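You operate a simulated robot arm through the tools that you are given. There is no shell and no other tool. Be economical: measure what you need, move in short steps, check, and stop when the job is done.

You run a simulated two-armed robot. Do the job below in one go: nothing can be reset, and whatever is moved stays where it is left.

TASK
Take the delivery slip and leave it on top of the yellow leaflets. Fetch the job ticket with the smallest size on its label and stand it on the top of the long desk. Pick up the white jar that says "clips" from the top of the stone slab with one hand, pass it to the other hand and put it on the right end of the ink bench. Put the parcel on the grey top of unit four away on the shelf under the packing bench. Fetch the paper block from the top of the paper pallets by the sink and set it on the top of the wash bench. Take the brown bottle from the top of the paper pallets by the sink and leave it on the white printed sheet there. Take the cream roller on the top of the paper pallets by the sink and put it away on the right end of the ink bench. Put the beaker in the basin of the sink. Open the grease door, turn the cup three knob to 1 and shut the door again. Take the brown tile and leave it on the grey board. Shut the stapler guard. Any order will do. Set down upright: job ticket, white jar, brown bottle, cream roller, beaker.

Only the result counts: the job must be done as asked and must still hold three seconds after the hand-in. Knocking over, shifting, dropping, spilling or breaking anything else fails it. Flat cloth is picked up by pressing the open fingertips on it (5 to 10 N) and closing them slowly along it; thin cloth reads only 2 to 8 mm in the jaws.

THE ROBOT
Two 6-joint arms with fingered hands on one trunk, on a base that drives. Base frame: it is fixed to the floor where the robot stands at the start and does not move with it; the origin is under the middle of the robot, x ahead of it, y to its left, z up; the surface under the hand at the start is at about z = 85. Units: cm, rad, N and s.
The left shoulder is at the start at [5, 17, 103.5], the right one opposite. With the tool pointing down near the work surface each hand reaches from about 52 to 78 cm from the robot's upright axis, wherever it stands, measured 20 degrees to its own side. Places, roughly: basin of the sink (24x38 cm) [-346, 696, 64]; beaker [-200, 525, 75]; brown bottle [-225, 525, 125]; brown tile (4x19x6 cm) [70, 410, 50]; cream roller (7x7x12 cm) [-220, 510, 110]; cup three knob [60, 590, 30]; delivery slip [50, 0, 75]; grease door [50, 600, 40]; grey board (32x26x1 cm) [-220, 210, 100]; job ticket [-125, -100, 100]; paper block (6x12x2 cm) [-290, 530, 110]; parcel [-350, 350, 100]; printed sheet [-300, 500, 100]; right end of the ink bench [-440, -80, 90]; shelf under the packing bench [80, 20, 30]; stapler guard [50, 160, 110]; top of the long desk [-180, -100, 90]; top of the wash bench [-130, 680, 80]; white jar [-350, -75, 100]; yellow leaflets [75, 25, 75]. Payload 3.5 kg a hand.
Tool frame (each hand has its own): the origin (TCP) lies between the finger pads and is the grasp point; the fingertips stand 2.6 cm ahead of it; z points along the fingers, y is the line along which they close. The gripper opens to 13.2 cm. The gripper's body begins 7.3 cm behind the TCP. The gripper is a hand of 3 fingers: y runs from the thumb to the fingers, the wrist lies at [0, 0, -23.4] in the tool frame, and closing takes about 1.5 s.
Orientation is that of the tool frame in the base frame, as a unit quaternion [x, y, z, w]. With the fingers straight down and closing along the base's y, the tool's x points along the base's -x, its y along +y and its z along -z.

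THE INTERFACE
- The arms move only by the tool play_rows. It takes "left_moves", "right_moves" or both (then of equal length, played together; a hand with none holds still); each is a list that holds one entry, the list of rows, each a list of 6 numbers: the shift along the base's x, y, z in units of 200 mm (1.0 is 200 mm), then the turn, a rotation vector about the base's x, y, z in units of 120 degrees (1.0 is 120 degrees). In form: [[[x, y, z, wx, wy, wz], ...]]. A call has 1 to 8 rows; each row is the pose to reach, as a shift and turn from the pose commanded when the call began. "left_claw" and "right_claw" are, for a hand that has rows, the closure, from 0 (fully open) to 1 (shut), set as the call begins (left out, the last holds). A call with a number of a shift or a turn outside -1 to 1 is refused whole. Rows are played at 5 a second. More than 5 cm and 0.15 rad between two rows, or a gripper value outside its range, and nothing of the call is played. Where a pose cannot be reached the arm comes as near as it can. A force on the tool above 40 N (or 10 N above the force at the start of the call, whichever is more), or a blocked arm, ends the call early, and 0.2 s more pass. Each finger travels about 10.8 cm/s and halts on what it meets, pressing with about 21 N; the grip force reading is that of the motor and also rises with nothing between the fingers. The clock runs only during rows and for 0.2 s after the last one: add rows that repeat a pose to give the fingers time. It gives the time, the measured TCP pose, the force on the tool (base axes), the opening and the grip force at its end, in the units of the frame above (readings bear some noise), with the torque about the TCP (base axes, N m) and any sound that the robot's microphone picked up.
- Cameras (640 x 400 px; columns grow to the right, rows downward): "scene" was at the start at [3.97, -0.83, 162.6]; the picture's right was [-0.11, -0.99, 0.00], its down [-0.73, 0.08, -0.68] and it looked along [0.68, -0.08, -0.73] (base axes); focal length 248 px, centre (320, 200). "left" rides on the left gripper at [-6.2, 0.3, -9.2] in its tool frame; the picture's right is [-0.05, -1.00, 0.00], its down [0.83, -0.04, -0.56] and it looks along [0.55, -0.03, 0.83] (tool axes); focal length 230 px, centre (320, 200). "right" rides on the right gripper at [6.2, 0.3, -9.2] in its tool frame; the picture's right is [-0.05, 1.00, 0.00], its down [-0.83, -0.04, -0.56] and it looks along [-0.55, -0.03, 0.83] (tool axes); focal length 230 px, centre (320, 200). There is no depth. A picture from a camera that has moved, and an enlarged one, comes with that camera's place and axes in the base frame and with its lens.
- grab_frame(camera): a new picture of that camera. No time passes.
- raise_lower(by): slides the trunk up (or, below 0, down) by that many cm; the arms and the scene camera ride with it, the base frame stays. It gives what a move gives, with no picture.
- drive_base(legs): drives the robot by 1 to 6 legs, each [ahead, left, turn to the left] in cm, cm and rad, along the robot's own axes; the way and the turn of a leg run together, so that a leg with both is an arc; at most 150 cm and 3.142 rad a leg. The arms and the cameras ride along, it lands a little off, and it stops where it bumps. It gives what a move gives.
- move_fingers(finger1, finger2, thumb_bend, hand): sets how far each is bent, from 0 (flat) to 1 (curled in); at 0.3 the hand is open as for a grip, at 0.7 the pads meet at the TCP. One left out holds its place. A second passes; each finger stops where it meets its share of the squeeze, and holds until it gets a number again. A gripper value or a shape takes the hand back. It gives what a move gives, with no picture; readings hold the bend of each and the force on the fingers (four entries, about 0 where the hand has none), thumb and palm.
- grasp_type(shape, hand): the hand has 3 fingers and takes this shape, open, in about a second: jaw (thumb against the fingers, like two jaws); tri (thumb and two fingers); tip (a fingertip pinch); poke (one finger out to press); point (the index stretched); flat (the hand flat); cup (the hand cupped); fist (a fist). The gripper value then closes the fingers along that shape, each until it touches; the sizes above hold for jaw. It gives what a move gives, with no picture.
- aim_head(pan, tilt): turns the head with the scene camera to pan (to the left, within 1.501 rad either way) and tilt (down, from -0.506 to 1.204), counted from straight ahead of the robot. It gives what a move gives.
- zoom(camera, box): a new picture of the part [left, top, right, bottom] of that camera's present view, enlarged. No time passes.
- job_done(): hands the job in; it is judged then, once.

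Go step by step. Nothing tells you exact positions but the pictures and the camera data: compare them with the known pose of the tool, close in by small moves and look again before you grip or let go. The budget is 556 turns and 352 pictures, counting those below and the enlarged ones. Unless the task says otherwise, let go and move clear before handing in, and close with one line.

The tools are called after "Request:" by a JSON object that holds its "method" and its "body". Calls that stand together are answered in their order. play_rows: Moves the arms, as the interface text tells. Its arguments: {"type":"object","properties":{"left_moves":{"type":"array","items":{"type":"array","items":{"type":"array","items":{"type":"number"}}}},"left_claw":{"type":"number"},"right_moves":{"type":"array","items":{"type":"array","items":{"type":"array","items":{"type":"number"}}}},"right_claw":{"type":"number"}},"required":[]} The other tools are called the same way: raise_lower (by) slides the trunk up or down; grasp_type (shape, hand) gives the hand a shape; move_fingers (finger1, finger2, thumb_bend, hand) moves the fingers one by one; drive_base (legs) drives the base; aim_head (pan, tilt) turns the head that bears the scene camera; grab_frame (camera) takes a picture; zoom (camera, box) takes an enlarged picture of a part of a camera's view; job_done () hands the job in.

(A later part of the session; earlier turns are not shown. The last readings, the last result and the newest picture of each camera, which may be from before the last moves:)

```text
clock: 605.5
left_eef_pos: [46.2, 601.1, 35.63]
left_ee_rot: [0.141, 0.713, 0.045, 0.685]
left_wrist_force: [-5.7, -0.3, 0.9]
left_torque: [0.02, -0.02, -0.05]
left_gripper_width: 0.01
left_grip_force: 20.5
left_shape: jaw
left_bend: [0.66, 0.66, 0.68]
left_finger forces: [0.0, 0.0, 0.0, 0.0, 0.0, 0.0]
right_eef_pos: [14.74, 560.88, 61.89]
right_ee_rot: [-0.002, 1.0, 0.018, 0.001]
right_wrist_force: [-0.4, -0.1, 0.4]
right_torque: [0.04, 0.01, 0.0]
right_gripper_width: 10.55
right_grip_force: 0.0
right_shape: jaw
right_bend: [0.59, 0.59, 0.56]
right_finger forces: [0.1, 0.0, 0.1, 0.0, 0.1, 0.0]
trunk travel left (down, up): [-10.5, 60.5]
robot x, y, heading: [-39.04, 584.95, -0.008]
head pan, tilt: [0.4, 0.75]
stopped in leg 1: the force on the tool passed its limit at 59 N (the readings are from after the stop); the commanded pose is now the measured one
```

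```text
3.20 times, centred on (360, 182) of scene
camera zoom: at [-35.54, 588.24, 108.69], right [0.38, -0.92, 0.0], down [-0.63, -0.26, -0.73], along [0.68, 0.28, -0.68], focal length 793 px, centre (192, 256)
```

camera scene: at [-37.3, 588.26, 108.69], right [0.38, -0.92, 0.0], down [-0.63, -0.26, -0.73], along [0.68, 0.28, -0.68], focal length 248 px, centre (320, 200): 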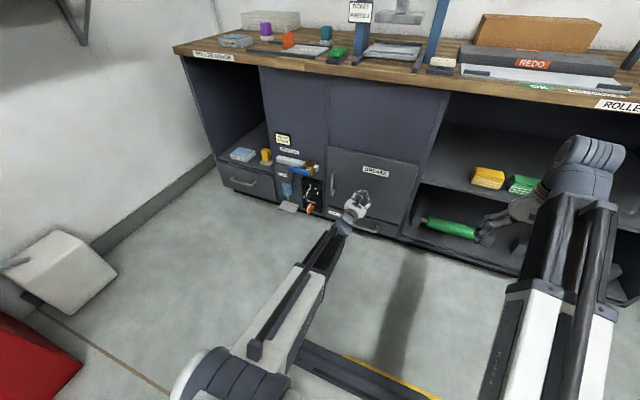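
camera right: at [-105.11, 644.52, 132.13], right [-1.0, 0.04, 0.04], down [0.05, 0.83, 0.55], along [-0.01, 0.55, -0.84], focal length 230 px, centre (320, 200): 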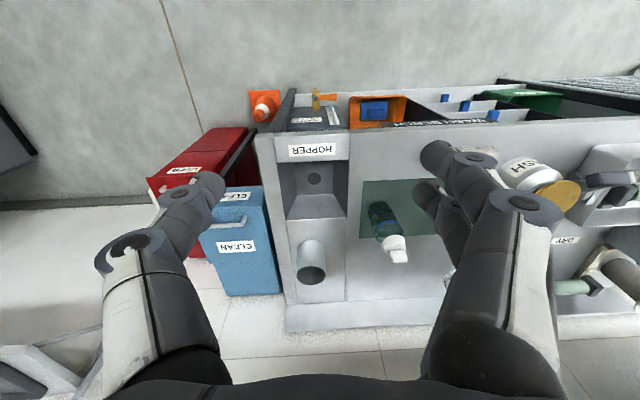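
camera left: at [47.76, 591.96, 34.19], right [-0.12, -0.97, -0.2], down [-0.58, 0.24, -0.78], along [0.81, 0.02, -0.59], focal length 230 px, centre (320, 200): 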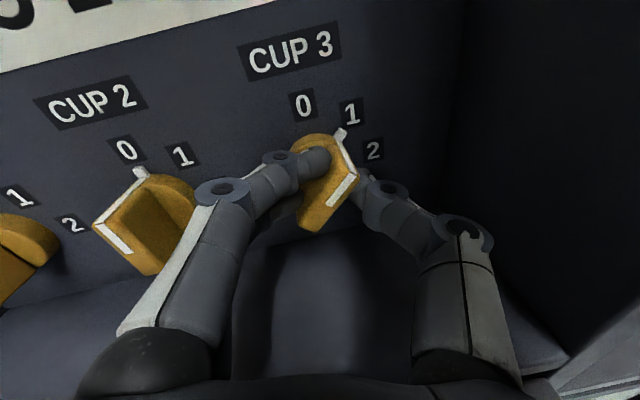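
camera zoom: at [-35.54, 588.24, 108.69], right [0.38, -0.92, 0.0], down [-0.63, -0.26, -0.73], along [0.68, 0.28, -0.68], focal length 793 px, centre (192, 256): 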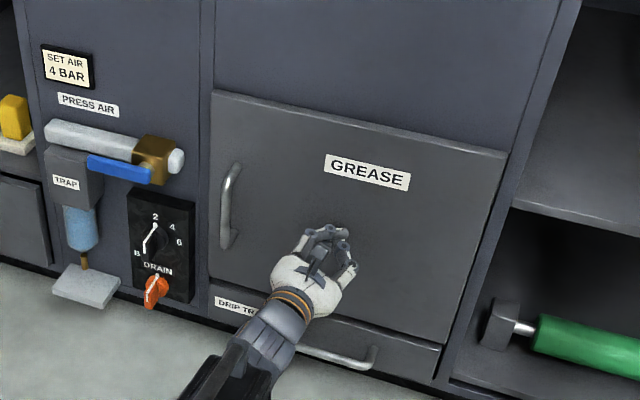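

The door is shut. Back off, raise the trunk and restore the left hand.

Request:
{"method": "drive_base", "body": {"legs": [[-32, 0, 0]]}}

Request:
{"method": "raise_lower", "body": {"by": 40}}

Request:
{"method": "raise_lower", "body": {"by": 20.5}}

Request:
{"method": "play_rows", "body": {"left_moves": [[[0, 0, 0.05, 0, 0.07, 0], [0, 0, 0.1, 0, 0.14, 0], [0, 0, 0.15, 0, 0.21, 0], [0, 0, 0.25, 0, 0.28, 0], [0, 0, 0.35, 0, 0.35, 0], [0, 0, 0.45, 0, 0.42, 0], [0, 0, 0.55, 0, 0.49, 0], [0, 0, 0.65, 0, 0.56, 0]]], "left_claw": 0.3}}

Request:
{"method": "play_rows", "body": {"left_moves": [[[0, 0, 0.05, 0, 0.07, 0], [0, 0, 0.1, 0, 0.14, 0], [0, 0, 0.12, 0, 0.19, 0]]]}}

```text
clock: 607.6
left_eef_pos: [14.02, 601.18, 35.73]
left_ee_rot: [0.14, 0.713, 0.045, 0.685]
left_wrist_force: [0.1, -0.2, -0.6]
left_torque: [-0.01, -0.03, -0.02]
left_gripper_width: 0.0
left_grip_force: 20.9
left_shape: jaw
left_bend: [0.66, 0.65, 0.67]
left_finger forces: [0.0, 0.0, 0.0, 0.0, 0.1, 0.0]
right_eef_pos: [-17.33, 560.93, 61.74]
right_ee_rot: [0.0, 1.0, 0.018, 0.001]
right_wrist_force: [0.1, 0.3, -0.1]
right_torque: [0.0, -0.01, -0.02]
right_gripper_width: 10.56
right_grip_force: 0.1
right_shape: jaw
right_bend: [0.59, 0.59, 0.56]
right_finger forces: [0.0, 0.0, 0.1, 0.0, 0.1, 0.0]
trunk travel left (down, up): [-10.5, 60.5]
robot x, y, heading: [-71.15, 585.15, -0.009]
head pan, tilt: [0.4, 0.75]
```

```text
clock: 611.4
left_eef_pos: [14.1, 601.03, 75.62]
left_ee_rot: [0.14, 0.714, 0.044, 0.685]
left_wrist_force: [0.0, 0.1, 0.1]
left_torque: [0.01, 0.01, -0.02]
left_gripper_width: 0.0
left_grip_force: 21.4
left_shape: jaw
left_bend: [0.66, 0.65, 0.67]
left_finger forces: [0.0, 0.1, 0.1, 0.0, 0.0, 0.0]
right_eef_pos: [-17.38, 561.05, 101.77]
right_ee_rot: [0.0, 1.0, 0.018, 0.001]
right_wrist_force: [-0.4, 0.9, 0.8]
right_torque: [0.0, 0.03, 0.02]
right_gripper_width: 10.53
right_grip_force: 0.1
right_shape: jaw
right_bend: [0.59, 0.59, 0.56]
right_finger forces: [0.1, 0.0, 0.1, 0.0, 0.0, 0.1]
trunk travel left (down, up): [-50.5, 20.5]
robot x, y, heading: [-71.39, 585.18, -0.005]
head pan, tilt: [0.4, 0.75]
```

```text
clock: 613.6
left_eef_pos: [14.07, 601.19, 96.1]
left_ee_rot: [0.141, 0.714, 0.043, 0.685]
left_wrist_force: [0.8, 0.5, -0.5]
left_torque: [0.01, 0.02, 0.0]
left_gripper_width: 0.0
left_grip_force: 20.9
left_shape: jaw
left_bend: [0.66, 0.65, 0.67]
left_finger forces: [0.0, 0.0, 0.1, 0.1, 0.0, 0.0]
right_eef_pos: [-17.31, 560.96, 122.34]
right_ee_rot: [-0.001, 1.0, 0.018, 0.001]
right_wrist_force: [0.3, 0.5, 0.8]
right_torque: [0.0, 0.0, 0.02]
right_gripper_width: 10.56
right_grip_force: 0.0
right_shape: jaw
right_bend: [0.59, 0.59, 0.56]
right_finger forces: [0.0, 0.0, 0.0, 0.0, 0.0, 0.0]
trunk travel left (down, up): [-71.0, 0.0]
robot x, y, heading: [-71.5, 584.98, -0.009]
head pan, tilt: [0.4, 0.75]
```

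```text
clock: 615.4
left_eef_pos: [10.51, 600.96, 108.87]
left_ee_rot: [0.142, 0.974, -0.041, 0.174]
left_wrist_force: [-0.6, -0.5, -0.1]
left_torque: [0.01, -0.03, 0.03]
left_gripper_width: 9.22
left_grip_force: 0.0
left_shape: jaw
left_bend: [0.68, 0.68, 0.64]
left_finger forces: [0.0, 0.0, 0.0, 0.1, 0.0, 0.0]
left hand out of reach, approached as far as the arm can: row 2, 3, 8
right_eef_pos: [-17.4, 560.97, 122.26]
right_ee_rot: [-0.001, 1.0, 0.018, 0.0]
right_wrist_force: [-0.1, 0.3, 0.5]
right_torque: [-0.03, -0.03, 0.04]
right_gripper_width: 10.51
right_grip_force: 0.2
right_shape: jaw
right_bend: [0.59, 0.59, 0.56]
right_finger forces: [0.0, 0.0, 0.0, 0.0, 0.0, 0.0]
trunk travel left (down, up): [-71.0, 0.0]
robot x, y, heading: [-71.31, 585.12, -0.01]
head pan, tilt: [0.4, 0.75]
```

```text
clock: 616.2
left_eef_pos: [1.17, 600.59, 109.81]
left_ee_rot: [0.131, 0.989, -0.068, -0.02]
left_wrist_force: [0.0, 0.0, -0.2]
left_torque: [0.02, -0.03, 0.03]
left_gripper_width: 9.2
left_grip_force: 0.0
left_shape: jaw
left_bend: [0.68, 0.68, 0.64]
left_finger forces: [0.0, 0.0, 0.0, 0.1, 0.0, 0.0]
left hand out of reach, approached as far as the arm can: row 1, 2, 3
right_eef_pos: [-17.43, 560.86, 122.34]
right_ee_rot: [-0.001, 1.0, 0.018, 0.001]
right_wrist_force: [-0.4, 0.7, -0.2]
right_torque: [0.0, 0.01, -0.01]
right_gripper_width: 10.55
right_grip_force: 0.0
right_shape: jaw
right_bend: [0.59, 0.59, 0.56]
right_finger forces: [0.0, 0.0, 0.0, 0.0, 0.1, 0.0]
trunk travel left (down, up): [-71.0, 0.0]
robot x, y, heading: [-71.38, 585.04, -0.003]
head pan, tilt: [0.4, 0.75]
```

Straighten and raise the left hand, turn to face -y, and go along the north corridor to x≈-372.

Request:
{"method": "play_rows", "body": {"left_moves": [[[0, 0, 0.2, 0.03, -0.01, 0.06], [0, 0, 0.4, 0.065, -0.019, 0.125], [0, 0, 0.6, 0.065, -0.019, 0.125]]]}}

Request:
{"method": "drive_base", "body": {"legs": [[0, 9, 0], [0, 0, -1.56]]}}

Request:
{"method": "drive_base", "body": {"legs": [[0, -100, 0], [0, -100, 0]]}}

```text
refused: row 2 steps farther than a row can; nothing moved
```

```text
clock: 621.1
left_eef_pos: [-55.0, 521.7, 109.67]
left_ee_rot: [0.788, 0.611, -0.036, -0.062]
left_wrist_force: [-0.7, 0.4, 0.1]
left_torque: [-0.01, 0.03, -0.01]
left_gripper_width: 9.2
left_grip_force: 0.0
left_shape: jaw
left_bend: [0.68, 0.68, 0.64]
left_finger forces: [0.0, 0.1, 0.1, 0.1, 0.0, 0.1]
right_eef_pos: [-94.92, 539.85, 122.31]
right_ee_rot: [0.702, 0.712, 0.012, 0.013]
right_wrist_force: [-0.4, 0.4, -0.3]
right_torque: [0.01, 0.0, -0.04]
right_gripper_width: 10.55
right_grip_force: 0.1
right_shape: jaw
right_bend: [0.59, 0.59, 0.56]
right_finger forces: [0.1, 0.0, 0.0, 0.0, 0.0, 0.1]
trunk travel left (down, up): [-71.0, 0.0]
robot x, y, heading: [-71.41, 594.18, -1.565]
head pan, tilt: [0.4, 0.75]
```

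```text
clock: 629.3
left_eef_pos: [-213.05, 518.95, 110.15]
left_ee_rot: [0.768, 0.637, -0.033, -0.054]
left_wrist_force: [17.4, -0.3, 15.4]
left_torque: [0.0, 0.06, 0.34]
left_gripper_width: 11.38
left_grip_force: 21.3
left_shape: jaw
left_bend: [0.43, 0.49, 0.58]
left_finger forces: [11.7, 11.0, 0.1, 0.0, 12.5, 0.0]
right_eef_pos: [-255.25, 535.19, 122.31]
right_ee_rot: [0.688, 0.726, 0.011, 0.011]
right_wrist_force: [-0.3, 0.0, 0.6]
right_torque: [0.0, 0.01, 0.02]
right_gripper_width: 10.55
right_grip_force: 0.0
right_shape: jaw
right_bend: [0.59, 0.59, 0.56]
right_finger forces: [0.0, 0.0, 0.0, 0.1, 0.1, 0.1]
trunk travel left (down, up): [-71.0, 0.0]
robot x, y, heading: [-234.43, 590.13, -1.526]
head pan, tilt: [0.4, 0.75]
stopped in leg 2: the force on the tool passed its limit at 55 N (the readings are from after the stop); the commanded pose is now the measured one
```

The left fingertips bumped the pallet edge because the raise had been refused. Move away, raise the hand, and look.

Request:
{"method": "drive_base", "body": {"legs": [[0, 8, 0]]}}

Request:
{"method": "play_rows", "body": {"left_moves": [[[0, 0.05, 0.2, 0, 0, 0], [0, 0.1, 0.4, 0, 0, 0.05], [0, 0.2, 0.55, 0, 0, 0.1], [0, 0.3, 0.65, 0.02, 0, 0.12]]], "left_claw": 0.5}}

Request:
{"method": "aim_head", "body": {"pan": -0.4, "tilt": 0.7}}

Request:
{"method": "grab_frame", "body": {"camera": "scene"}}

```text
clock: 630.4
left_eef_pos: [-205.45, 519.27, 110.1]
left_ee_rot: [0.77, 0.634, -0.033, -0.055]
left_wrist_force: [-4.4, 2.2, 17.5]
left_torque: [0.19, 1.1, -0.11]
left_gripper_width: 10.49
left_grip_force: 21.3
left_shape: jaw
left_bend: [0.58, 0.62, 0.57]
left_finger forces: [0.0, 0.1, 0.0, 0.0, 17.2, 0.0]
right_eef_pos: [-247.35, 535.74, 122.18]
right_ee_rot: [0.688, 0.726, 0.011, 0.012]
right_wrist_force: [-0.5, 0.1, -0.5]
right_torque: [-0.01, 0.03, -0.01]
right_gripper_width: 10.55
right_grip_force: 0.0
right_shape: jaw
right_bend: [0.59, 0.59, 0.56]
right_finger forces: [0.0, 0.1, 0.0, 0.0, 0.0, 0.1]
trunk travel left (down, up): [-71.0, 0.0]
robot x, y, heading: [-225.88, 591.38, -1.522]
head pan, tilt: [0.4, 0.75]
```

```text
clock: 631.4
left_eef_pos: [-205.48, 525.21, 123.09]
left_ee_rot: [0.683, 0.726, -0.026, -0.069]
left_wrist_force: [-0.2, -1.0, 0.0]
left_torque: [-0.03, -0.02, 0.01]
left_gripper_width: 6.61
left_grip_force: 0.2
left_shape: jaw
left_bend: [0.73, 0.73, 0.7]
left_finger forces: [0.0, 0.0, 0.1, 0.0, 0.0, 0.1]
right_eef_pos: [-247.35, 535.71, 122.29]
right_ee_rot: [0.688, 0.726, 0.012, 0.012]
right_wrist_force: [0.6, 0.3, 0.2]
right_torque: [-0.01, -0.01, -0.01]
right_gripper_width: 10.54
right_grip_force: 0.1
right_shape: jaw
right_bend: [0.59, 0.59, 0.56]
right_finger forces: [0.0, 0.0, 0.0, 0.0, 0.0, 0.1]
trunk travel left (down, up): [-71.0, 0.0]
robot x, y, heading: [-226.18, 590.66, -1.524]
head pan, tilt: [0.4, 0.75]
```

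```text
clock: 632.5
left_eef_pos: [-205.47, 525.4, 123.02]
left_ee_rot: [0.684, 0.726, -0.025, -0.068]
left_wrist_force: [0.3, 0.4, 0.4]
left_torque: [0.0, 0.02, -0.03]
left_gripper_width: 6.59
left_grip_force: 0.1
left_shape: jaw
left_bend: [0.73, 0.73, 0.7]
left_finger forces: [0.0, 0.0, 0.0, 0.0, 0.0, 0.0]
right_eef_pos: [-247.44, 535.53, 122.33]
right_ee_rot: [0.688, 0.726, 0.011, 0.013]
right_wrist_force: [-0.1, -0.8, -0.2]
right_torque: [0.0, 0.01, -0.02]
right_gripper_width: 10.53
right_grip_force: 0.0
right_shape: jaw
right_bend: [0.59, 0.59, 0.56]
right_finger forces: [0.0, 0.0, 0.1, 0.1, 0.0, 0.1]
trunk travel left (down, up): [-71.0, 0.0]
robot x, y, heading: [-225.75, 590.88, -1.527]
head pan, tilt: [-0.4, 0.7]
```

```text
64 pictures are left
camera scene: at [-229.07, 586.94, 169.62], right [-0.94, 0.35, 0.0], down [0.22, 0.6, -0.76], along [-0.27, -0.72, -0.64], focal length 248 px, centre (320, 200)
```

scene: 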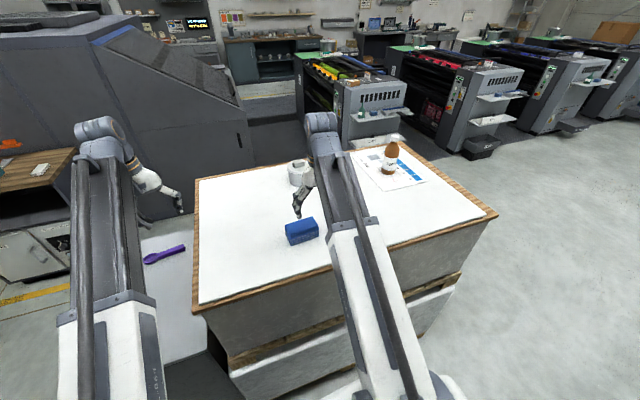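

All items are undisturbed. Straighten the heading and continue right to x≈-372.

Request:
{"method": "drive_base", "body": {"legs": [[-4, 0, -0.044], [0, -75, 0], [0, -70, 0]]}}

Request:
{"method": "drive_base", "body": {"legs": [[110, 0, 0]]}}

Request:
{"method": "aim_head", "body": {"pan": 0.2, "tilt": 0.6}}

Request:
{"method": "grab_frame", "body": {"camera": "scene"}}

```text
clock: 640.5
left_eef_pos: [-353.32, 529.28, 123.08]
left_ee_rot: [0.702, 0.708, -0.025, -0.069]
left_wrist_force: [-0.8, 0.5, 0.3]
left_torque: [0.0, -0.04, -0.01]
left_gripper_width: 6.58
left_grip_force: 0.0
left_shape: jaw
left_bend: [0.73, 0.73, 0.7]
left_finger forces: [0.0, 0.0, 0.0, 0.0, 0.0, 0.0]
right_eef_pos: [-394.67, 541.56, 122.36]
right_ee_rot: [0.706, 0.708, 0.011, 0.014]
right_wrist_force: [-0.9, -0.7, 0.2]
right_torque: [-0.01, -0.02, -0.03]
right_gripper_width: 10.56
right_grip_force: 0.0
right_shape: jaw
right_bend: [0.59, 0.59, 0.56]
right_finger forces: [0.0, 0.0, 0.0, 0.0, 0.0, 0.0]
trunk travel left (down, up): [-71.0, 0.0]
robot x, y, heading: [-370.23, 595.77, -1.576]
head pan, tilt: [-0.4, 0.7]
```

```text
clock: 646.1
left_eef_pos: [-354.38, 417.96, 123.04]
left_ee_rot: [0.703, 0.707, -0.024, -0.069]
left_wrist_force: [-0.5, 0.7, 0.2]
left_torque: [0.01, 0.01, 0.02]
left_gripper_width: 6.59
left_grip_force: 0.1
left_shape: jaw
left_bend: [0.73, 0.73, 0.7]
left_finger forces: [0.0, 0.1, 0.0, 0.0, 0.0, 0.1]
right_eef_pos: [-395.56, 430.59, 122.29]
right_ee_rot: [0.707, 0.707, 0.012, 0.013]
right_wrist_force: [-0.3, 0.7, 0.3]
right_torque: [0.01, 0.01, 0.01]
right_gripper_width: 10.52
right_grip_force: 0.1
right_shape: jaw
right_bend: [0.59, 0.59, 0.56]
right_finger forces: [0.0, 0.0, 0.0, 0.0, 0.0, 0.0]
trunk travel left (down, up): [-71.0, 0.0]
robot x, y, heading: [-371.55, 484.78, -1.583]
head pan, tilt: [-0.4, 0.7]
```

```text
clock: 647.1
left_eef_pos: [-354.44, 417.99, 123.04]
left_ee_rot: [0.704, 0.707, -0.023, -0.068]
left_wrist_force: [-0.5, 0.2, 0.0]
left_torque: [0.0, -0.02, 0.01]
left_gripper_width: 6.58
left_grip_force: 0.1
left_shape: jaw
left_bend: [0.73, 0.73, 0.7]
left_finger forces: [0.1, 0.0, 0.1, 0.0, 0.1, 0.1]
right_eef_pos: [-395.66, 430.66, 122.25]
right_ee_rot: [0.707, 0.707, 0.011, 0.013]
right_wrist_force: [-0.6, 0.5, -0.3]
right_torque: [0.03, 0.01, -0.01]
right_gripper_width: 10.55
right_grip_force: 0.0
right_shape: jaw
right_bend: [0.59, 0.59, 0.56]
right_finger forces: [0.0, 0.1, 0.0, 0.1, 0.1, 0.0]
trunk travel left (down, up): [-71.0, 0.0]
robot x, y, heading: [-371.0, 484.93, -1.585]
head pan, tilt: [0.201, 0.6]
```

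```text
63 pictures are left
camera scene: at [-369.51, 480.03, 170.48], right [-0.98, -0.19, 0.0], down [-0.11, 0.55, -0.82], along [0.16, -0.81, -0.57], focal length 248 px, centre (320, 200)
```

scene: 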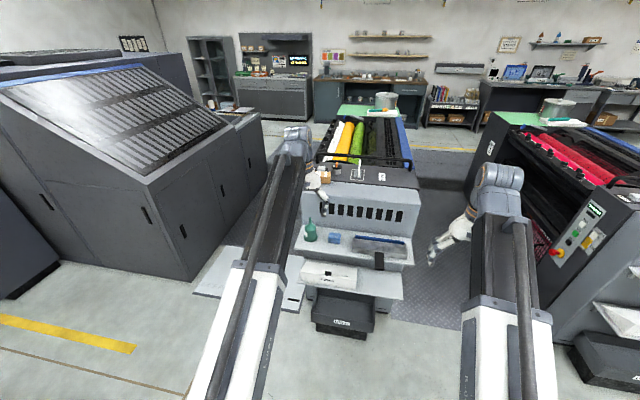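

The parcel is at about (-345.5,346,97) on unit four. Approach to y≈428.

Request:
{"method": "drive_base", "body": {"legs": [[0, 9, 0.012], [57, 0, 0]]}}

Request:
{"method": "aim_head", "body": {"pan": 0.2, "tilt": 0.85}}

Request:
{"method": "zoom", "body": {"camera": "scene", "box": [230, 90, 430, 215]}}

Request:
{"method": "grab_frame", "body": {"camera": "left"}}

```text
clock: 651.1
left_eef_pos: [-343.63, 362.03, 122.99]
left_ee_rot: [0.695, 0.715, -0.024, -0.069]
left_wrist_force: [-0.1, 0.0, -0.8]
left_torque: [0.03, -0.05, -0.03]
left_gripper_width: 6.61
left_grip_force: 0.0
left_shape: jaw
left_bend: [0.73, 0.73, 0.7]
left_finger forces: [0.0, 0.0, 0.0, 0.1, 0.0, 0.0]
right_eef_pos: [-385.09, 373.72, 122.17]
right_ee_rot: [0.7, 0.714, 0.013, 0.013]
right_wrist_force: [0.0, 0.2, -0.2]
right_torque: [0.03, 0.0, 0.01]
right_gripper_width: 10.53
right_grip_force: 0.0
right_shape: jaw
right_bend: [0.59, 0.59, 0.56]
right_finger forces: [0.1, 0.1, 0.0, 0.0, 0.0, 0.0]
trunk travel left (down, up): [-71.0, 0.0]
robot x, y, heading: [-362.08, 428.09, -1.559]
head pan, tilt: [0.201, 0.6]
```

```text
clock: 651.8
left_eef_pos: [-343.79, 362.24, 123.01]
left_ee_rot: [0.696, 0.714, -0.024, -0.069]
left_wrist_force: [-0.5, 0.2, -0.3]
left_torque: [0.01, -0.03, 0.03]
left_gripper_width: 6.62
left_grip_force: 0.1
left_shape: jaw
left_bend: [0.73, 0.73, 0.7]
left_finger forces: [0.0, 0.0, 0.0, 0.0, 0.0, 0.0]
right_eef_pos: [-385.02, 373.76, 122.28]
right_ee_rot: [0.7, 0.714, 0.012, 0.014]
right_wrist_force: [-0.4, -1.4, -0.5]
right_torque: [-0.02, 0.0, -0.03]
right_gripper_width: 10.53
right_grip_force: 0.1
right_shape: jaw
right_bend: [0.59, 0.59, 0.56]
right_finger forces: [0.0, 0.0, 0.0, 0.0, 0.0, 0.1]
trunk travel left (down, up): [-71.0, 0.0]
robot x, y, heading: [-361.94, 428.59, -1.558]
head pan, tilt: [0.201, 0.85]
```

```text
3.20 times, centred on (330, 152) of scene
camera zoom: at [-360.29, 424.78, 168.39], right [-0.98, -0.21, 0.0], down [-0.16, 0.73, -0.66], along [0.14, -0.65, -0.75], focal length 793 px, centre (288, 352)
```

zoom: 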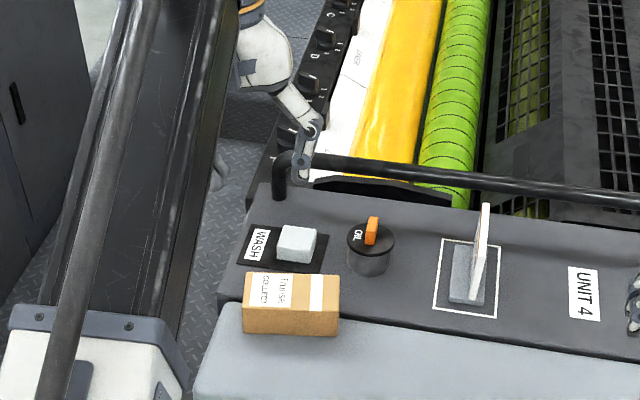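

```text
61 pictures are left
camera left: at [-341.92, 355.41, 131.68], right [-0.99, -0.08, 0.13], down [0.01, 0.79, 0.61], along [-0.15, 0.6, -0.78], focal length 230 px, centre (320, 200)
```

left: 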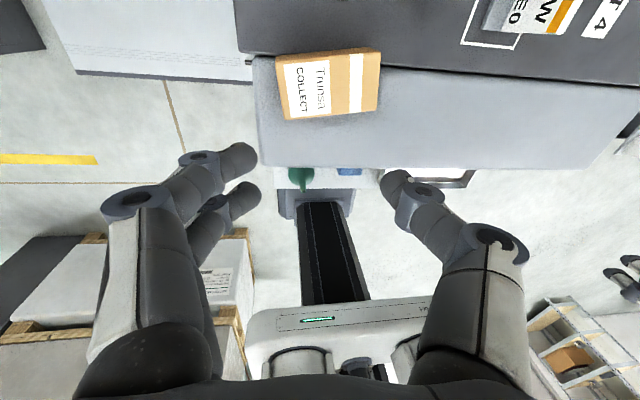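

Parcel: about 11×6×4.6 cm, centre (-346.7,360.2), z 100–104.7. I'll take it with the left hand tilted ~50° forward (so it can later go under the bench), gripping its two ends.

Request:
{"method": "play_rows", "body": {"left_moves": [[[-0.02, 0, 0, -0.064, -0.009, 0], [-0.04, 0, 0, -0.128, -0.018, 0], [-0.06, 0, 0, -0.192, -0.027, 0], [-0.08, 0, -0.05, -0.256, -0.036, 0], [-0.1, 0, -0.1, -0.32, -0.045, 0], [-0.12, 0, -0.15, -0.384, -0.054, 0], [-0.14, 0, -0.2, -0.446, -0.063, 0]]], "left_claw": 0}}

Request:
{"method": "grab_frame", "body": {"camera": "left"}}

```text
clock: 653.4
left_eef_pos: [-346.56, 362.16, 118.96]
left_ee_rot: [0.652, 0.629, -0.3, 0.298]
left_wrist_force: [0.4, -0.4, -0.5]
left_torque: [-0.01, 0.0, 0.0]
left_gripper_width: 13.2
left_grip_force: 0.1
left_shape: jaw
left_bend: [0.3, 0.3, 0.3]
left_finger forces: [0.1, 0.0, 0.0, 0.0, 0.0, 0.1]
right_eef_pos: [-385.11, 373.95, 122.27]
right_ee_rot: [0.7, 0.714, 0.012, 0.013]
right_wrist_force: [-0.4, -0.7, 0.8]
right_torque: [0.01, -0.01, -0.02]
right_gripper_width: 10.52
right_grip_force: 0.1
right_shape: jaw
right_bend: [0.59, 0.59, 0.56]
right_finger forces: [0.0, 0.1, 0.0, 0.0, 0.0, 0.0]
trunk travel left (down, up): [-71.0, 0.0]
robot x, y, heading: [-362.46, 428.21, -1.561]
head pan, tilt: [0.201, 0.85]
```

```text
60 pictures are left
camera left: at [-346.18, 365.13, 129.64], right [-1.0, 0.0, 0.03], down [-0.01, 0.96, -0.28], along [-0.03, -0.28, -0.96], focal length 230 px, centre (320, 200)
```

left: 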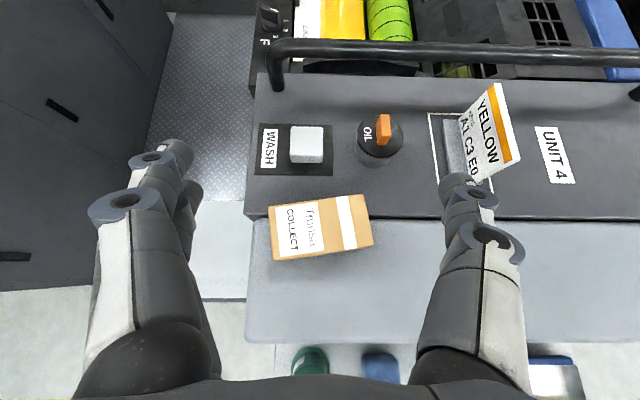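

The parcel is yawed about 8°. Match the yaw and descend around it.

Request:
{"method": "play_rows", "body": {"left_moves": [[[-0.01, -0.02, -0.15, 0, 0, 0.033], [-0.015, -0.04, -0.35, 0, 0, 0.067], [-0.015, -0.06, -0.55, 0, 0, 0.067], [-0.015, -0.07, -0.7, 0, 0, 0.067]]]}}

Request:
{"method": "grab_frame", "body": {"camera": "left"}}

```text
clock: 654.4
left_eef_pos: [-346.67, 360.96, 104.82]
left_ee_rot: [0.606, 0.674, -0.278, 0.318]
left_wrist_force: [0.3, 0.3, 0.8]
left_torque: [0.0, -0.02, 0.03]
left_gripper_width: 13.18
left_grip_force: 0.0
left_shape: jaw
left_bend: [0.3, 0.3, 0.3]
left_finger forces: [0.1, 0.1, 0.0, 0.0, 0.0, 0.1]
right_eef_pos: [-385.11, 373.92, 122.28]
right_ee_rot: [0.699, 0.715, 0.012, 0.013]
right_wrist_force: [0.2, 0.0, -1.0]
right_torque: [0.0, -0.01, 0.03]
right_gripper_width: 10.53
right_grip_force: 0.2
right_shape: jaw
right_bend: [0.59, 0.59, 0.56]
right_finger forces: [0.0, 0.1, 0.1, 0.0, 0.1, 0.0]
trunk travel left (down, up): [-71.0, 0.0]
robot x, y, heading: [-362.02, 428.47, -1.564]
head pan, tilt: [0.201, 0.85]
```

```text
59 pictures are left
camera left: at [-346.69, 364.01, 115.52], right [-0.99, -0.14, 0.03], down [-0.15, 0.95, -0.28], along [0.01, -0.28, -0.96], focal length 230 px, centre (320, 200)
```

left: 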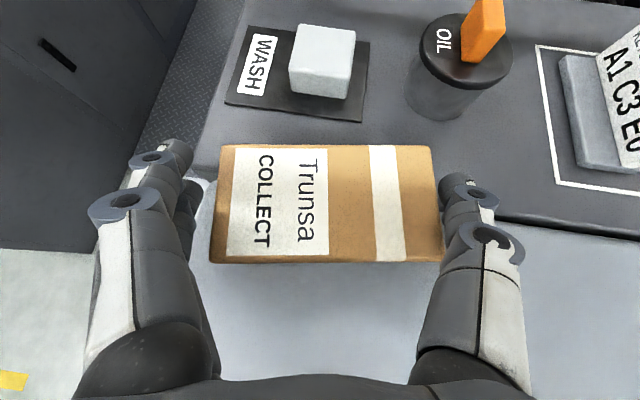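

Aligned. Lower 2.2 cm and close.

Request:
{"method": "play_rows", "body": {"left_moves": [[[-0.01, -0.01, -0.06, 0, 0, 0], [-0.01, -0.01, -0.11, 0, 0, 0]]]}}

Request:
{"method": "play_rows", "body": {"left_moves": [[[0, 0, 0, 0, 0, 0], [0, 0, 0, 0, 0, 0], [0, 0, 0, 0, 0, 0], [0, 0, 0, 0, 0, 0], [0, 0, 0, 0, 0, 0]]], "left_claw": 1}}

Request:
{"method": "play_rows", "body": {"left_moves": [[[0, 0, 0.08, 0, 0, 0], [0, 0, 0.2, 0, 0, 0], [0, 0, 0.4, 0, 0, 0], [0, 0, 0.55, 0, 0, 0]]]}}

Request:
{"method": "grab_frame", "body": {"camera": "left"}}

```text
clock: 655.0
left_eef_pos: [-346.98, 360.71, 103.3]
left_ee_rot: [0.604, 0.673, -0.282, 0.32]
left_wrist_force: [0.1, -0.8, 34.5]
left_torque: [0.82, 1.36, 0.38]
left_gripper_width: 13.14
left_grip_force: 0.1
left_shape: jaw
left_bend: [0.3, 0.3, 0.3]
left_finger forces: [0.0, 7.5, 0.1, 0.0, 24.7, 0.0]
right_eef_pos: [-385.28, 374.12, 122.5]
right_ee_rot: [0.699, 0.715, 0.012, 0.014]
right_wrist_force: [-0.3, -0.4, 0.4]
right_torque: [0.03, -0.01, 0.01]
right_gripper_width: 10.53
right_grip_force: 0.0
right_shape: jaw
right_bend: [0.59, 0.59, 0.56]
right_finger forces: [0.1, 0.1, 0.0, 0.0, 0.1, 0.0]
trunk travel left (down, up): [-71.0, 0.0]
robot x, y, heading: [-361.63, 428.34, -1.557]
head pan, tilt: [0.201, 0.85]
```

```text
clock: 656.2
left_eef_pos: [-347.03, 360.85, 103.15]
left_ee_rot: [0.605, 0.672, -0.28, 0.321]
left_wrist_force: [-4.1, -5.6, 36.8]
left_torque: [0.47, -0.48, 0.33]
left_gripper_width: 11.0
left_grip_force: 21.0
left_shape: jaw
left_bend: [0.61, 0.57, 0.51]
left_finger forces: [13.7, 23.3, 0.1, 0.0, 35.7, 0.0]
right_eef_pos: [-385.33, 374.03, 122.52]
right_ee_rot: [0.7, 0.714, 0.012, 0.014]
right_wrist_force: [0.2, 0.6, 1.1]
right_torque: [-0.01, -0.01, 0.0]
right_gripper_width: 10.55
right_grip_force: 0.1
right_shape: jaw
right_bend: [0.59, 0.59, 0.56]
right_finger forces: [0.1, 0.0, 0.1, 0.1, 0.0, 0.0]
trunk travel left (down, up): [-71.0, 0.0]
robot x, y, heading: [-361.65, 428.62, -1.559]
head pan, tilt: [0.201, 0.85]
```

```text
clock: 657.2
left_eef_pos: [-347.05, 360.54, 113.81]
left_ee_rot: [0.607, 0.674, -0.277, 0.317]
left_wrist_force: [0.6, -0.7, -1.7]
left_torque: [0.0, -0.03, 0.0]
left_gripper_width: 10.96
left_grip_force: 21.3
left_shape: jaw
left_bend: [0.61, 0.59, 0.5]
left_finger forces: [13.3, 16.5, 0.0, 0.0, 30.3, 0.0]
right_eef_pos: [-385.16, 373.9, 122.21]
right_ee_rot: [0.699, 0.715, 0.012, 0.012]
right_wrist_force: [-0.1, 0.8, -0.5]
right_torque: [0.01, 0.0, 0.0]
right_gripper_width: 10.54
right_grip_force: 0.1
right_shape: jaw
right_bend: [0.59, 0.59, 0.56]
right_finger forces: [0.1, 0.1, 0.1, 0.1, 0.0, 0.0]
trunk travel left (down, up): [-71.0, 0.0]
robot x, y, heading: [-361.84, 428.24, -1.55]
head pan, tilt: [0.201, 0.85]
```

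```text
58 pictures are left
camera left: at [-347.07, 363.57, 124.5], right [-0.99, -0.14, 0.03], down [-0.15, 0.95, -0.28], along [0.01, -0.28, -0.96], focal length 230 px, centre (320, 200)
```

left: 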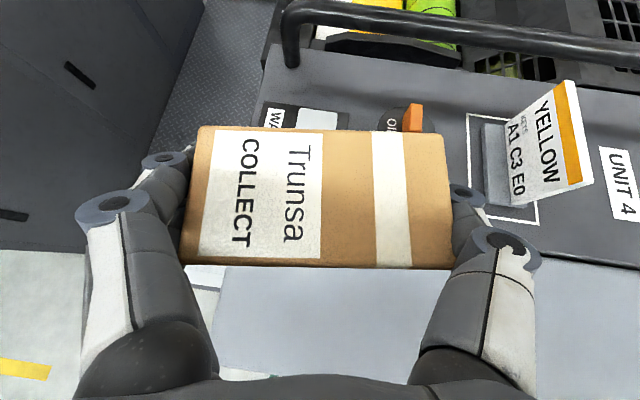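

The parcel is held. Raise it and travel back: north corridor, then the aisle.

Request:
{"method": "play_rows", "body": {"left_moves": [[[0, 0, 0.15, 0, 0, 0], [0, 0, 0.3, 0, 0, 0], [0, 0, 0.45, 0, 0, 0]]]}}

Request:
{"method": "drive_base", "body": {"legs": [[0, -12, -0.015], [-150, 0, 0], [-18, 0, 0]]}}

```text
clock: 658.0
left_eef_pos: [-347.0, 360.59, 122.83]
left_ee_rot: [0.606, 0.674, -0.277, 0.317]
left_wrist_force: [-0.4, 0.5, -2.1]
left_torque: [-0.01, 0.01, 0.02]
left_gripper_width: 10.97
left_grip_force: 20.7
left_shape: jaw
left_bend: [0.61, 0.59, 0.5]
left_finger forces: [13.3, 16.1, 0.1, 0.1, 30.0, 0.0]
right_eef_pos: [-385.07, 373.9, 122.29]
right_ee_rot: [0.7, 0.714, 0.012, 0.013]
right_wrist_force: [0.2, 0.7, 0.0]
right_torque: [-0.01, -0.01, -0.03]
right_gripper_width: 10.52
right_grip_force: 0.2
right_shape: jaw
right_bend: [0.59, 0.59, 0.56]
right_finger forces: [0.0, 0.0, 0.1, 0.0, 0.0, 0.1]
trunk travel left (down, up): [-71.0, 0.0]
robot x, y, heading: [-362.01, 428.44, -1.555]
head pan, tilt: [0.201, 0.85]
```

```text
clock: 667.4
left_eef_pos: [-359.76, 528.5, 122.85]
left_ee_rot: [0.604, 0.676, -0.277, 0.318]
left_wrist_force: [-0.5, 0.8, -2.3]
left_torque: [0.0, -0.01, 0.01]
left_gripper_width: 10.95
left_grip_force: 20.3
left_shape: jaw
left_bend: [0.61, 0.59, 0.5]
left_finger forces: [13.2, 16.2, 0.0, 0.0, 30.0, 0.0]
right_eef_pos: [-397.97, 541.57, 122.43]
right_ee_rot: [0.697, 0.717, 0.012, 0.013]
right_wrist_force: [-0.5, -0.3, 0.2]
right_torque: [-0.02, 0.0, 0.01]
right_gripper_width: 10.54
right_grip_force: 0.0
right_shape: jaw
right_bend: [0.59, 0.59, 0.56]
right_finger forces: [0.1, 0.0, 0.0, 0.1, 0.1, 0.0]
trunk travel left (down, up): [-71.0, 0.0]
robot x, y, heading: [-375.55, 596.02, -1.555]
head pan, tilt: [0.201, 0.85]
```

Request:
{"method": "drive_base", "body": {"legs": [[0, 100, -0.015], [0, 100, 0], [0, 100, 0]]}}

Request:
{"method": "drive_base", "body": {"legs": [[0, 61, 0.01], [60, 0, 0]]}}

```text
clock: 682.0
left_eef_pos: [-64.01, 532.23, 122.72]
left_ee_rot: [0.612, 0.67, -0.279, 0.314]
left_wrist_force: [-0.1, -0.3, -2.0]
left_torque: [0.03, 0.0, 0.0]
left_gripper_width: 10.97
left_grip_force: 20.7
left_shape: jaw
left_bend: [0.61, 0.59, 0.5]
left_finger forces: [13.3, 16.2, 0.0, 0.0, 29.7, 0.1]
right_eef_pos: [-101.89, 546.08, 122.25]
right_ee_rot: [0.706, 0.708, 0.011, 0.011]
right_wrist_force: [-0.5, 0.7, -0.6]
right_torque: [-0.01, 0.01, 0.01]
right_gripper_width: 10.55
right_grip_force: 0.1
right_shape: jaw
right_bend: [0.59, 0.59, 0.56]
right_finger forces: [0.1, 0.1, 0.1, 0.0, 0.1, 0.1]
trunk travel left (down, up): [-71.0, 0.0]
robot x, y, heading: [-77.75, 599.98, -1.57]
head pan, tilt: [0.201, 0.85]
```

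```text
clock: 688.4
left_eef_pos: [-3.91, 473.21, 122.7]
left_ee_rot: [0.615, 0.667, -0.28, 0.314]
left_wrist_force: [0.5, -0.6, -2.9]
left_torque: [0.05, -0.01, 0.04]
left_gripper_width: 10.99
left_grip_force: 21.2
left_shape: jaw
left_bend: [0.61, 0.59, 0.5]
left_finger forces: [13.3, 16.2, 0.0, 0.0, 29.7, 0.0]
right_eef_pos: [-41.74, 487.5, 122.22]
right_ee_rot: [0.708, 0.706, 0.012, 0.012]
right_wrist_force: [-0.2, 0.3, 0.5]
right_torque: [0.04, 0.01, 0.03]
right_gripper_width: 10.55
right_grip_force: 0.0
right_shape: jaw
right_bend: [0.59, 0.59, 0.56]
right_finger forces: [0.0, 0.0, 0.1, 0.0, 0.0, 0.0]
trunk travel left (down, up): [-71.0, 0.0]
robot x, y, heading: [-17.25, 541.66, -1.584]
head pan, tilt: [0.201, 0.85]
```

Request:
{"method": "drive_base", "body": {"legs": [[0, 5, 0.014], [130, 0, 0]]}}

Request:
{"method": "drive_base", "body": {"legs": [[140, 0, 0], [140, 0, 0]]}}

```text
clock: 695.4
left_eef_pos: [3.73, 344.35, 122.67]
left_ee_rot: [0.606, 0.675, -0.277, 0.317]
left_wrist_force: [-0.5, -0.3, -2.5]
left_torque: [0.03, -0.02, -0.03]
left_gripper_width: 10.96
left_grip_force: 20.6
left_shape: jaw
left_bend: [0.61, 0.59, 0.5]
left_finger forces: [13.3, 16.1, 0.0, 0.0, 29.9, 0.0]
right_eef_pos: [-34.53, 357.49, 122.17]
right_ee_rot: [0.699, 0.715, 0.012, 0.013]
right_wrist_force: [0.1, 0.4, 0.1]
right_torque: [0.03, 0.03, 0.01]
right_gripper_width: 10.52
right_grip_force: 0.0
right_shape: jaw
right_bend: [0.59, 0.59, 0.56]
right_finger forces: [0.0, 0.0, 0.0, 0.0, 0.1, 0.0]
trunk travel left (down, up): [-71.0, 0.0]
robot x, y, heading: [-11.44, 412.08, -1.557]
head pan, tilt: [0.201, 0.85]
```

```text
clock: 709.0
left_eef_pos: [7.76, 64.3, 122.75]
left_ee_rot: [0.607, 0.674, -0.277, 0.317]
left_wrist_force: [-0.8, -0.4, -2.9]
left_torque: [0.01, -0.04, 0.03]
left_gripper_width: 10.98
left_grip_force: 21.5
left_shape: jaw
left_bend: [0.61, 0.59, 0.5]
left_finger forces: [13.3, 16.0, 0.0, 0.0, 29.7, 0.0]
right_eef_pos: [-30.45, 77.85, 122.25]
right_ee_rot: [0.7, 0.714, 0.011, 0.013]
right_wrist_force: [0.3, -0.2, 0.6]
right_torque: [0.01, -0.03, 0.04]
right_gripper_width: 10.5
right_grip_force: 0.0
right_shape: jaw
right_bend: [0.59, 0.59, 0.56]
right_finger forces: [0.0, 0.0, 0.1, 0.0, 0.1, 0.0]
trunk travel left (down, up): [-71.0, 0.0]
robot x, y, heading: [-7.3, 132.4, -1.558]
head pan, tilt: [0.201, 0.85]
```

Request:
{"method": "drive_base", "body": {"legs": [[50, 0, 0], [0, -42, 0], [0, 0, 1.56]]}}

Request:
{"method": "drive_base", "body": {"legs": [[0, -94, 0]]}}

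Request:
{"method": "aim_head", "body": {"pan": 0.15, "tilt": 0.7}}

Request:
{"method": "grab_frame", "body": {"camera": "scene"}}

```text
clock: 718.0
left_eef_pos: [18.73, 94.31, 122.83]
left_ee_rot: [-0.044, 0.906, 0.026, 0.42]
left_wrist_force: [-0.2, -0.4, -2.3]
left_torque: [0.01, -0.02, -0.01]
left_gripper_width: 10.95
left_grip_force: 21.0
left_shape: jaw
left_bend: [0.61, 0.58, 0.5]
left_finger forces: [13.3, 15.1, 0.0, 0.0, 28.6, 0.0]
right_eef_pos: [4.89, 56.37, 122.29]
right_ee_rot: [-0.004, 1.0, 0.016, 0.001]
right_wrist_force: [0.5, -0.4, 0.4]
right_torque: [-0.04, -0.02, -0.01]
right_gripper_width: 10.56
right_grip_force: 0.1
right_shape: jaw
right_bend: [0.59, 0.59, 0.56]
right_finger forces: [0.0, 0.1, 0.1, 0.0, 0.0, 0.0]
trunk travel left (down, up): [-71.0, 0.0]
robot x, y, heading: [-49.32, 80.17, -0.003]
head pan, tilt: [0.201, 0.85]
```

```text
clock: 722.9
left_eef_pos: [19.09, 1.36, 122.76]
left_ee_rot: [-0.047, 0.906, 0.028, 0.42]
left_wrist_force: [-0.5, -0.5, -2.0]
left_torque: [0.01, -0.01, 0.03]
left_gripper_width: 10.98
left_grip_force: 21.0
left_shape: jaw
left_bend: [0.61, 0.58, 0.5]
left_finger forces: [13.4, 14.9, 0.0, 0.1, 28.6, 0.1]
right_eef_pos: [5.74, -36.64, 122.43]
right_ee_rot: [-0.01, 1.0, 0.019, 0.0]
right_wrist_force: [-1.3, 0.9, -0.1]
right_torque: [0.02, -0.01, -0.02]
right_gripper_width: 10.52
right_grip_force: 0.0
right_shape: jaw
right_bend: [0.59, 0.59, 0.56]
right_finger forces: [0.0, 0.0, 0.0, 0.0, 0.1, 0.0]
trunk travel left (down, up): [-71.0, 0.0]
robot x, y, heading: [-48.49, -13.57, 0.011]
head pan, tilt: [0.201, 0.85]
```

```text
clock: 723.6
left_eef_pos: [19.05, 1.48, 122.62]
left_ee_rot: [-0.047, 0.906, 0.028, 0.42]
left_wrist_force: [0.0, -0.3, -3.5]
left_torque: [0.01, -0.03, -0.02]
left_gripper_width: 10.96
left_grip_force: 21.2
left_shape: jaw
left_bend: [0.61, 0.58, 0.5]
left_finger forces: [13.2, 15.1, 0.0, 0.1, 28.6, 0.0]
right_eef_pos: [5.71, -36.67, 122.27]
right_ee_rot: [-0.009, 1.0, 0.017, 0.001]
right_wrist_force: [0.6, 0.8, 0.1]
right_torque: [0.0, -0.03, 0.0]
right_gripper_width: 10.53
right_grip_force: 0.1
right_shape: jaw
right_bend: [0.59, 0.59, 0.56]
right_finger forces: [0.1, 0.0, 0.1, 0.1, 0.0, 0.0]
trunk travel left (down, up): [-71.0, 0.0]
robot x, y, heading: [-48.82, -13.33, 0.009]
head pan, tilt: [0.15, 0.7]
```

```text
57 pictures are left
camera scene: at [-44.24, -11.94, 169.61], right [0.16, -0.99, 0.0], down [-0.64, -0.1, -0.76], along [0.75, 0.12, -0.64], focal length 248 px, centre (320, 200)
```

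scene: 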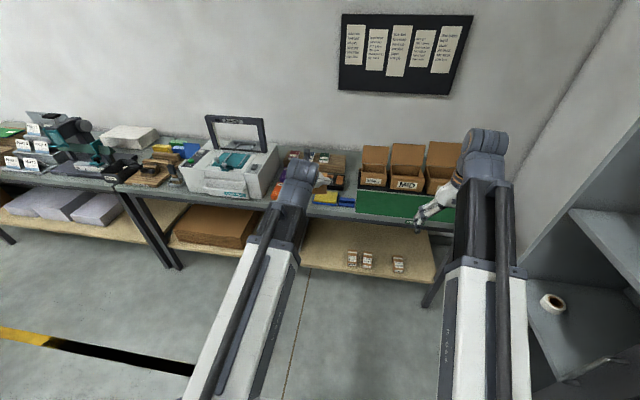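

Lower the trunk fully and look at the shelf.

Request:
{"method": "raise_lower", "body": {"by": -40}}

Request:
{"method": "raise_lower", "body": {"by": -31}}

Request:
{"method": "aim_head", "body": {"pan": 0.1, "tilt": 0.45}}

Request:
{"method": "grab_frame", "body": {"camera": "scene"}}

Request:
{"method": "grab_frame", "body": {"camera": "left"}}

```text
clock: 727.4
left_eef_pos: [19.07, 1.51, 82.65]
left_ee_rot: [-0.047, 0.906, 0.028, 0.421]
left_wrist_force: [-0.9, 0.0, -2.2]
left_torque: [0.02, 0.02, 0.0]
left_gripper_width: 10.96
left_grip_force: 20.4
left_shape: jaw
left_bend: [0.61, 0.58, 0.5]
left_finger forces: [13.3, 14.9, 0.0, 0.0, 28.4, 0.0]
right_eef_pos: [5.69, -36.74, 82.27]
right_ee_rot: [-0.009, 1.0, 0.018, 0.001]
right_wrist_force: [-0.4, 0.1, 0.2]
right_torque: [0.0, -0.02, 0.0]
right_gripper_width: 10.52
right_grip_force: 0.0
right_shape: jaw
right_bend: [0.59, 0.59, 0.56]
right_finger forces: [0.0, 0.0, 0.0, 0.0, 0.1, 0.0]
trunk travel left (down, up): [-31.0, 40.0]
robot x, y, heading: [-48.56, -13.56, 0.01]
head pan, tilt: [0.15, 0.7]
```

```text
clock: 730.5
left_eef_pos: [19.03, 1.53, 51.83]
left_ee_rot: [-0.047, 0.906, 0.028, 0.42]
left_wrist_force: [0.3, -0.6, -2.6]
left_torque: [-0.02, 0.04, -0.03]
left_gripper_width: 10.96
left_grip_force: 21.1
left_shape: jaw
left_bend: [0.61, 0.58, 0.5]
left_finger forces: [13.3, 15.0, 0.1, 0.0, 28.4, 0.1]
right_eef_pos: [5.66, -36.55, 51.28]
right_ee_rot: [-0.009, 1.0, 0.018, 0.0]
right_wrist_force: [-0.5, -0.3, 0.0]
right_torque: [-0.01, -0.02, 0.0]
right_gripper_width: 10.55
right_grip_force: 0.0
right_shape: jaw
right_bend: [0.59, 0.59, 0.56]
right_finger forces: [0.0, 0.0, 0.1, 0.0, 0.0, 0.0]
trunk travel left (down, up): [0.0, 71.0]
robot x, y, heading: [-48.92, -13.58, 0.008]
head pan, tilt: [0.15, 0.7]
```

```text
clock: 731.3
left_eef_pos: [19.11, 1.48, 51.75]
left_ee_rot: [-0.048, 0.906, 0.029, 0.421]
left_wrist_force: [-0.4, 0.0, -2.2]
left_torque: [-0.02, -0.04, 0.03]
left_gripper_width: 10.99
left_grip_force: 21.0
left_shape: jaw
left_bend: [0.61, 0.58, 0.5]
left_finger forces: [13.3, 15.0, 0.1, 0.1, 28.4, 0.0]
right_eef_pos: [5.68, -36.67, 51.33]
right_ee_rot: [-0.01, 1.0, 0.018, 0.001]
right_wrist_force: [0.1, -0.3, -0.6]
right_torque: [0.0, 0.0, 0.0]
right_gripper_width: 10.5
right_grip_force: 0.1
right_shape: jaw
right_bend: [0.59, 0.59, 0.56]
right_finger forces: [0.0, 0.0, 0.0, 0.1, 0.0, 0.0]
trunk travel left (down, up): [0.0, 71.0]
robot x, y, heading: [-48.34, -13.14, 0.01]
head pan, tilt: [0.099, 0.45]
```

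```text
56 pictures are left
camera scene: at [-43.51, -12.28, 100.83], right [0.11, -0.99, 0.0], down [-0.43, -0.05, -0.9], along [0.89, 0.1, -0.44], focal length 248 px, centre (320, 200)
```

scene: 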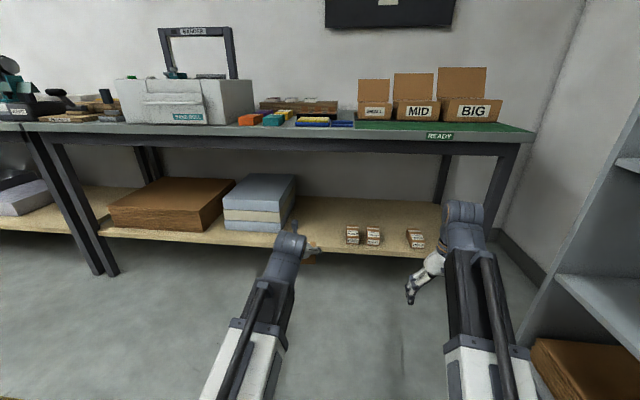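

```text
55 pictures are left
camera left: at [16.09, 1.24, 62.39], right [0.14, -0.99, 0.03], down [-0.95, -0.14, -0.28], along [0.28, 0.01, -0.96], focal length 230 px, centre (320, 200)
```

left: 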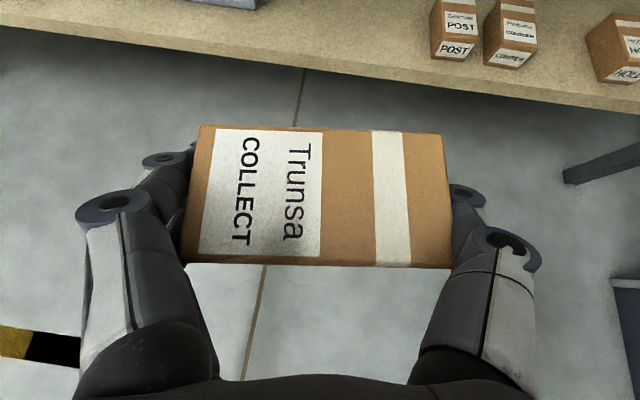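

Shelf top is z≈29, front edge x≈52.7. Lower the parcel to just above shelf height and drive in.

Request:
{"method": "play_rows", "body": {"left_moves": [[[0, 0, -0.15, 0, 0, 0], [0, 0, -0.3, 0, 0, 0], [0, 0, -0.45, 0, 0, 0], [0, 0, -0.55, 0, 0, 0]]]}}

Request:
{"method": "drive_base", "body": {"legs": [[20, 0, 0], [16, 0, 0]]}}

Request:
{"method": "grab_frame", "body": {"camera": "left"}}

Request:
{"method": "grab_frame", "body": {"camera": "scene"}}

```text
clock: 732.3
left_eef_pos: [19.11, 1.5, 40.71]
left_ee_rot: [-0.047, 0.906, 0.027, 0.42]
left_wrist_force: [-0.3, -0.2, -2.8]
left_torque: [0.0, 0.01, -0.01]
left_gripper_width: 10.99
left_grip_force: 21.0
left_shape: jaw
left_bend: [0.61, 0.58, 0.5]
left_finger forces: [13.3, 14.9, 0.0, 0.1, 28.4, 0.1]
right_eef_pos: [5.74, -36.55, 51.36]
right_ee_rot: [-0.01, 1.0, 0.018, 0.0]
right_wrist_force: [0.6, -0.7, 0.3]
right_torque: [0.01, 0.02, 0.0]
right_gripper_width: 10.54
right_grip_force: 0.0
right_shape: jaw
right_bend: [0.59, 0.59, 0.56]
right_finger forces: [0.0, 0.1, 0.1, 0.1, 0.0, 0.1]
trunk travel left (down, up): [0.0, 71.0]
robot x, y, heading: [-48.57, -12.82, 0.016]
head pan, tilt: [0.099, 0.45]
```

```text
clock: 734.9
left_eef_pos: [54.77, 1.9, 40.73]
left_ee_rot: [-0.049, 0.906, 0.028, 0.42]
left_wrist_force: [0.1, 0.4, -3.1]
left_torque: [0.02, 0.04, -0.02]
left_gripper_width: 10.95
left_grip_force: 21.0
left_shape: jaw
left_bend: [0.61, 0.58, 0.5]
left_finger forces: [13.4, 15.0, 0.0, 0.1, 28.4, 0.0]
right_eef_pos: [41.48, -36.13, 51.27]
right_ee_rot: [-0.01, 1.0, 0.018, 0.001]
right_wrist_force: [0.1, 0.7, -0.8]
right_torque: [0.04, -0.02, 0.03]
right_gripper_width: 10.56
right_grip_force: 0.1
right_shape: jaw
right_bend: [0.59, 0.59, 0.56]
right_finger forces: [0.0, 0.1, 0.0, 0.1, 0.1, 0.1]
trunk travel left (down, up): [0.0, 71.0]
robot x, y, heading: [-12.82, -13.18, 0.009]
head pan, tilt: [0.099, 0.45]
```

```text
54 pictures are left
camera left: at [51.76, 1.7, 51.4], right [0.14, -0.99, 0.03], down [-0.95, -0.15, -0.28], along [0.28, 0.01, -0.96], focal length 230 px, centre (320, 200)
```

left: 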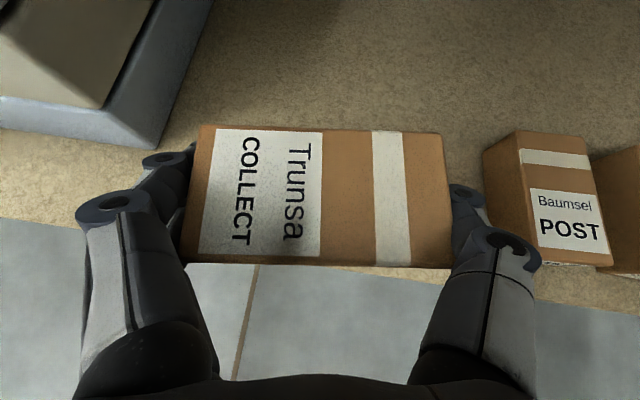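

```text
53 pictures are left
camera scene: at [-7.78, -11.91, 100.83], right [0.11, -0.99, 0.0], down [-0.43, -0.05, -0.9], along [0.89, 0.1, -0.44], focal length 248 px, centre (320, 200)
```

scene: 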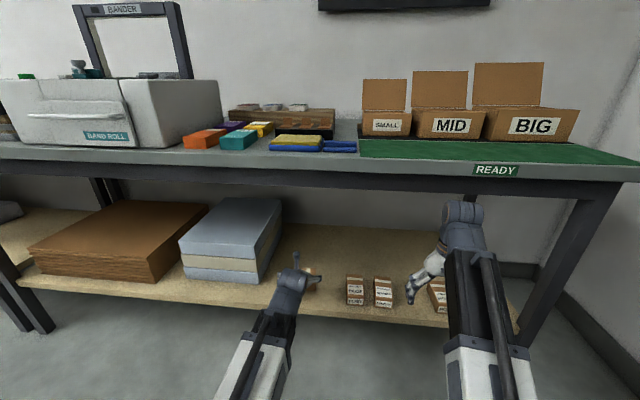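

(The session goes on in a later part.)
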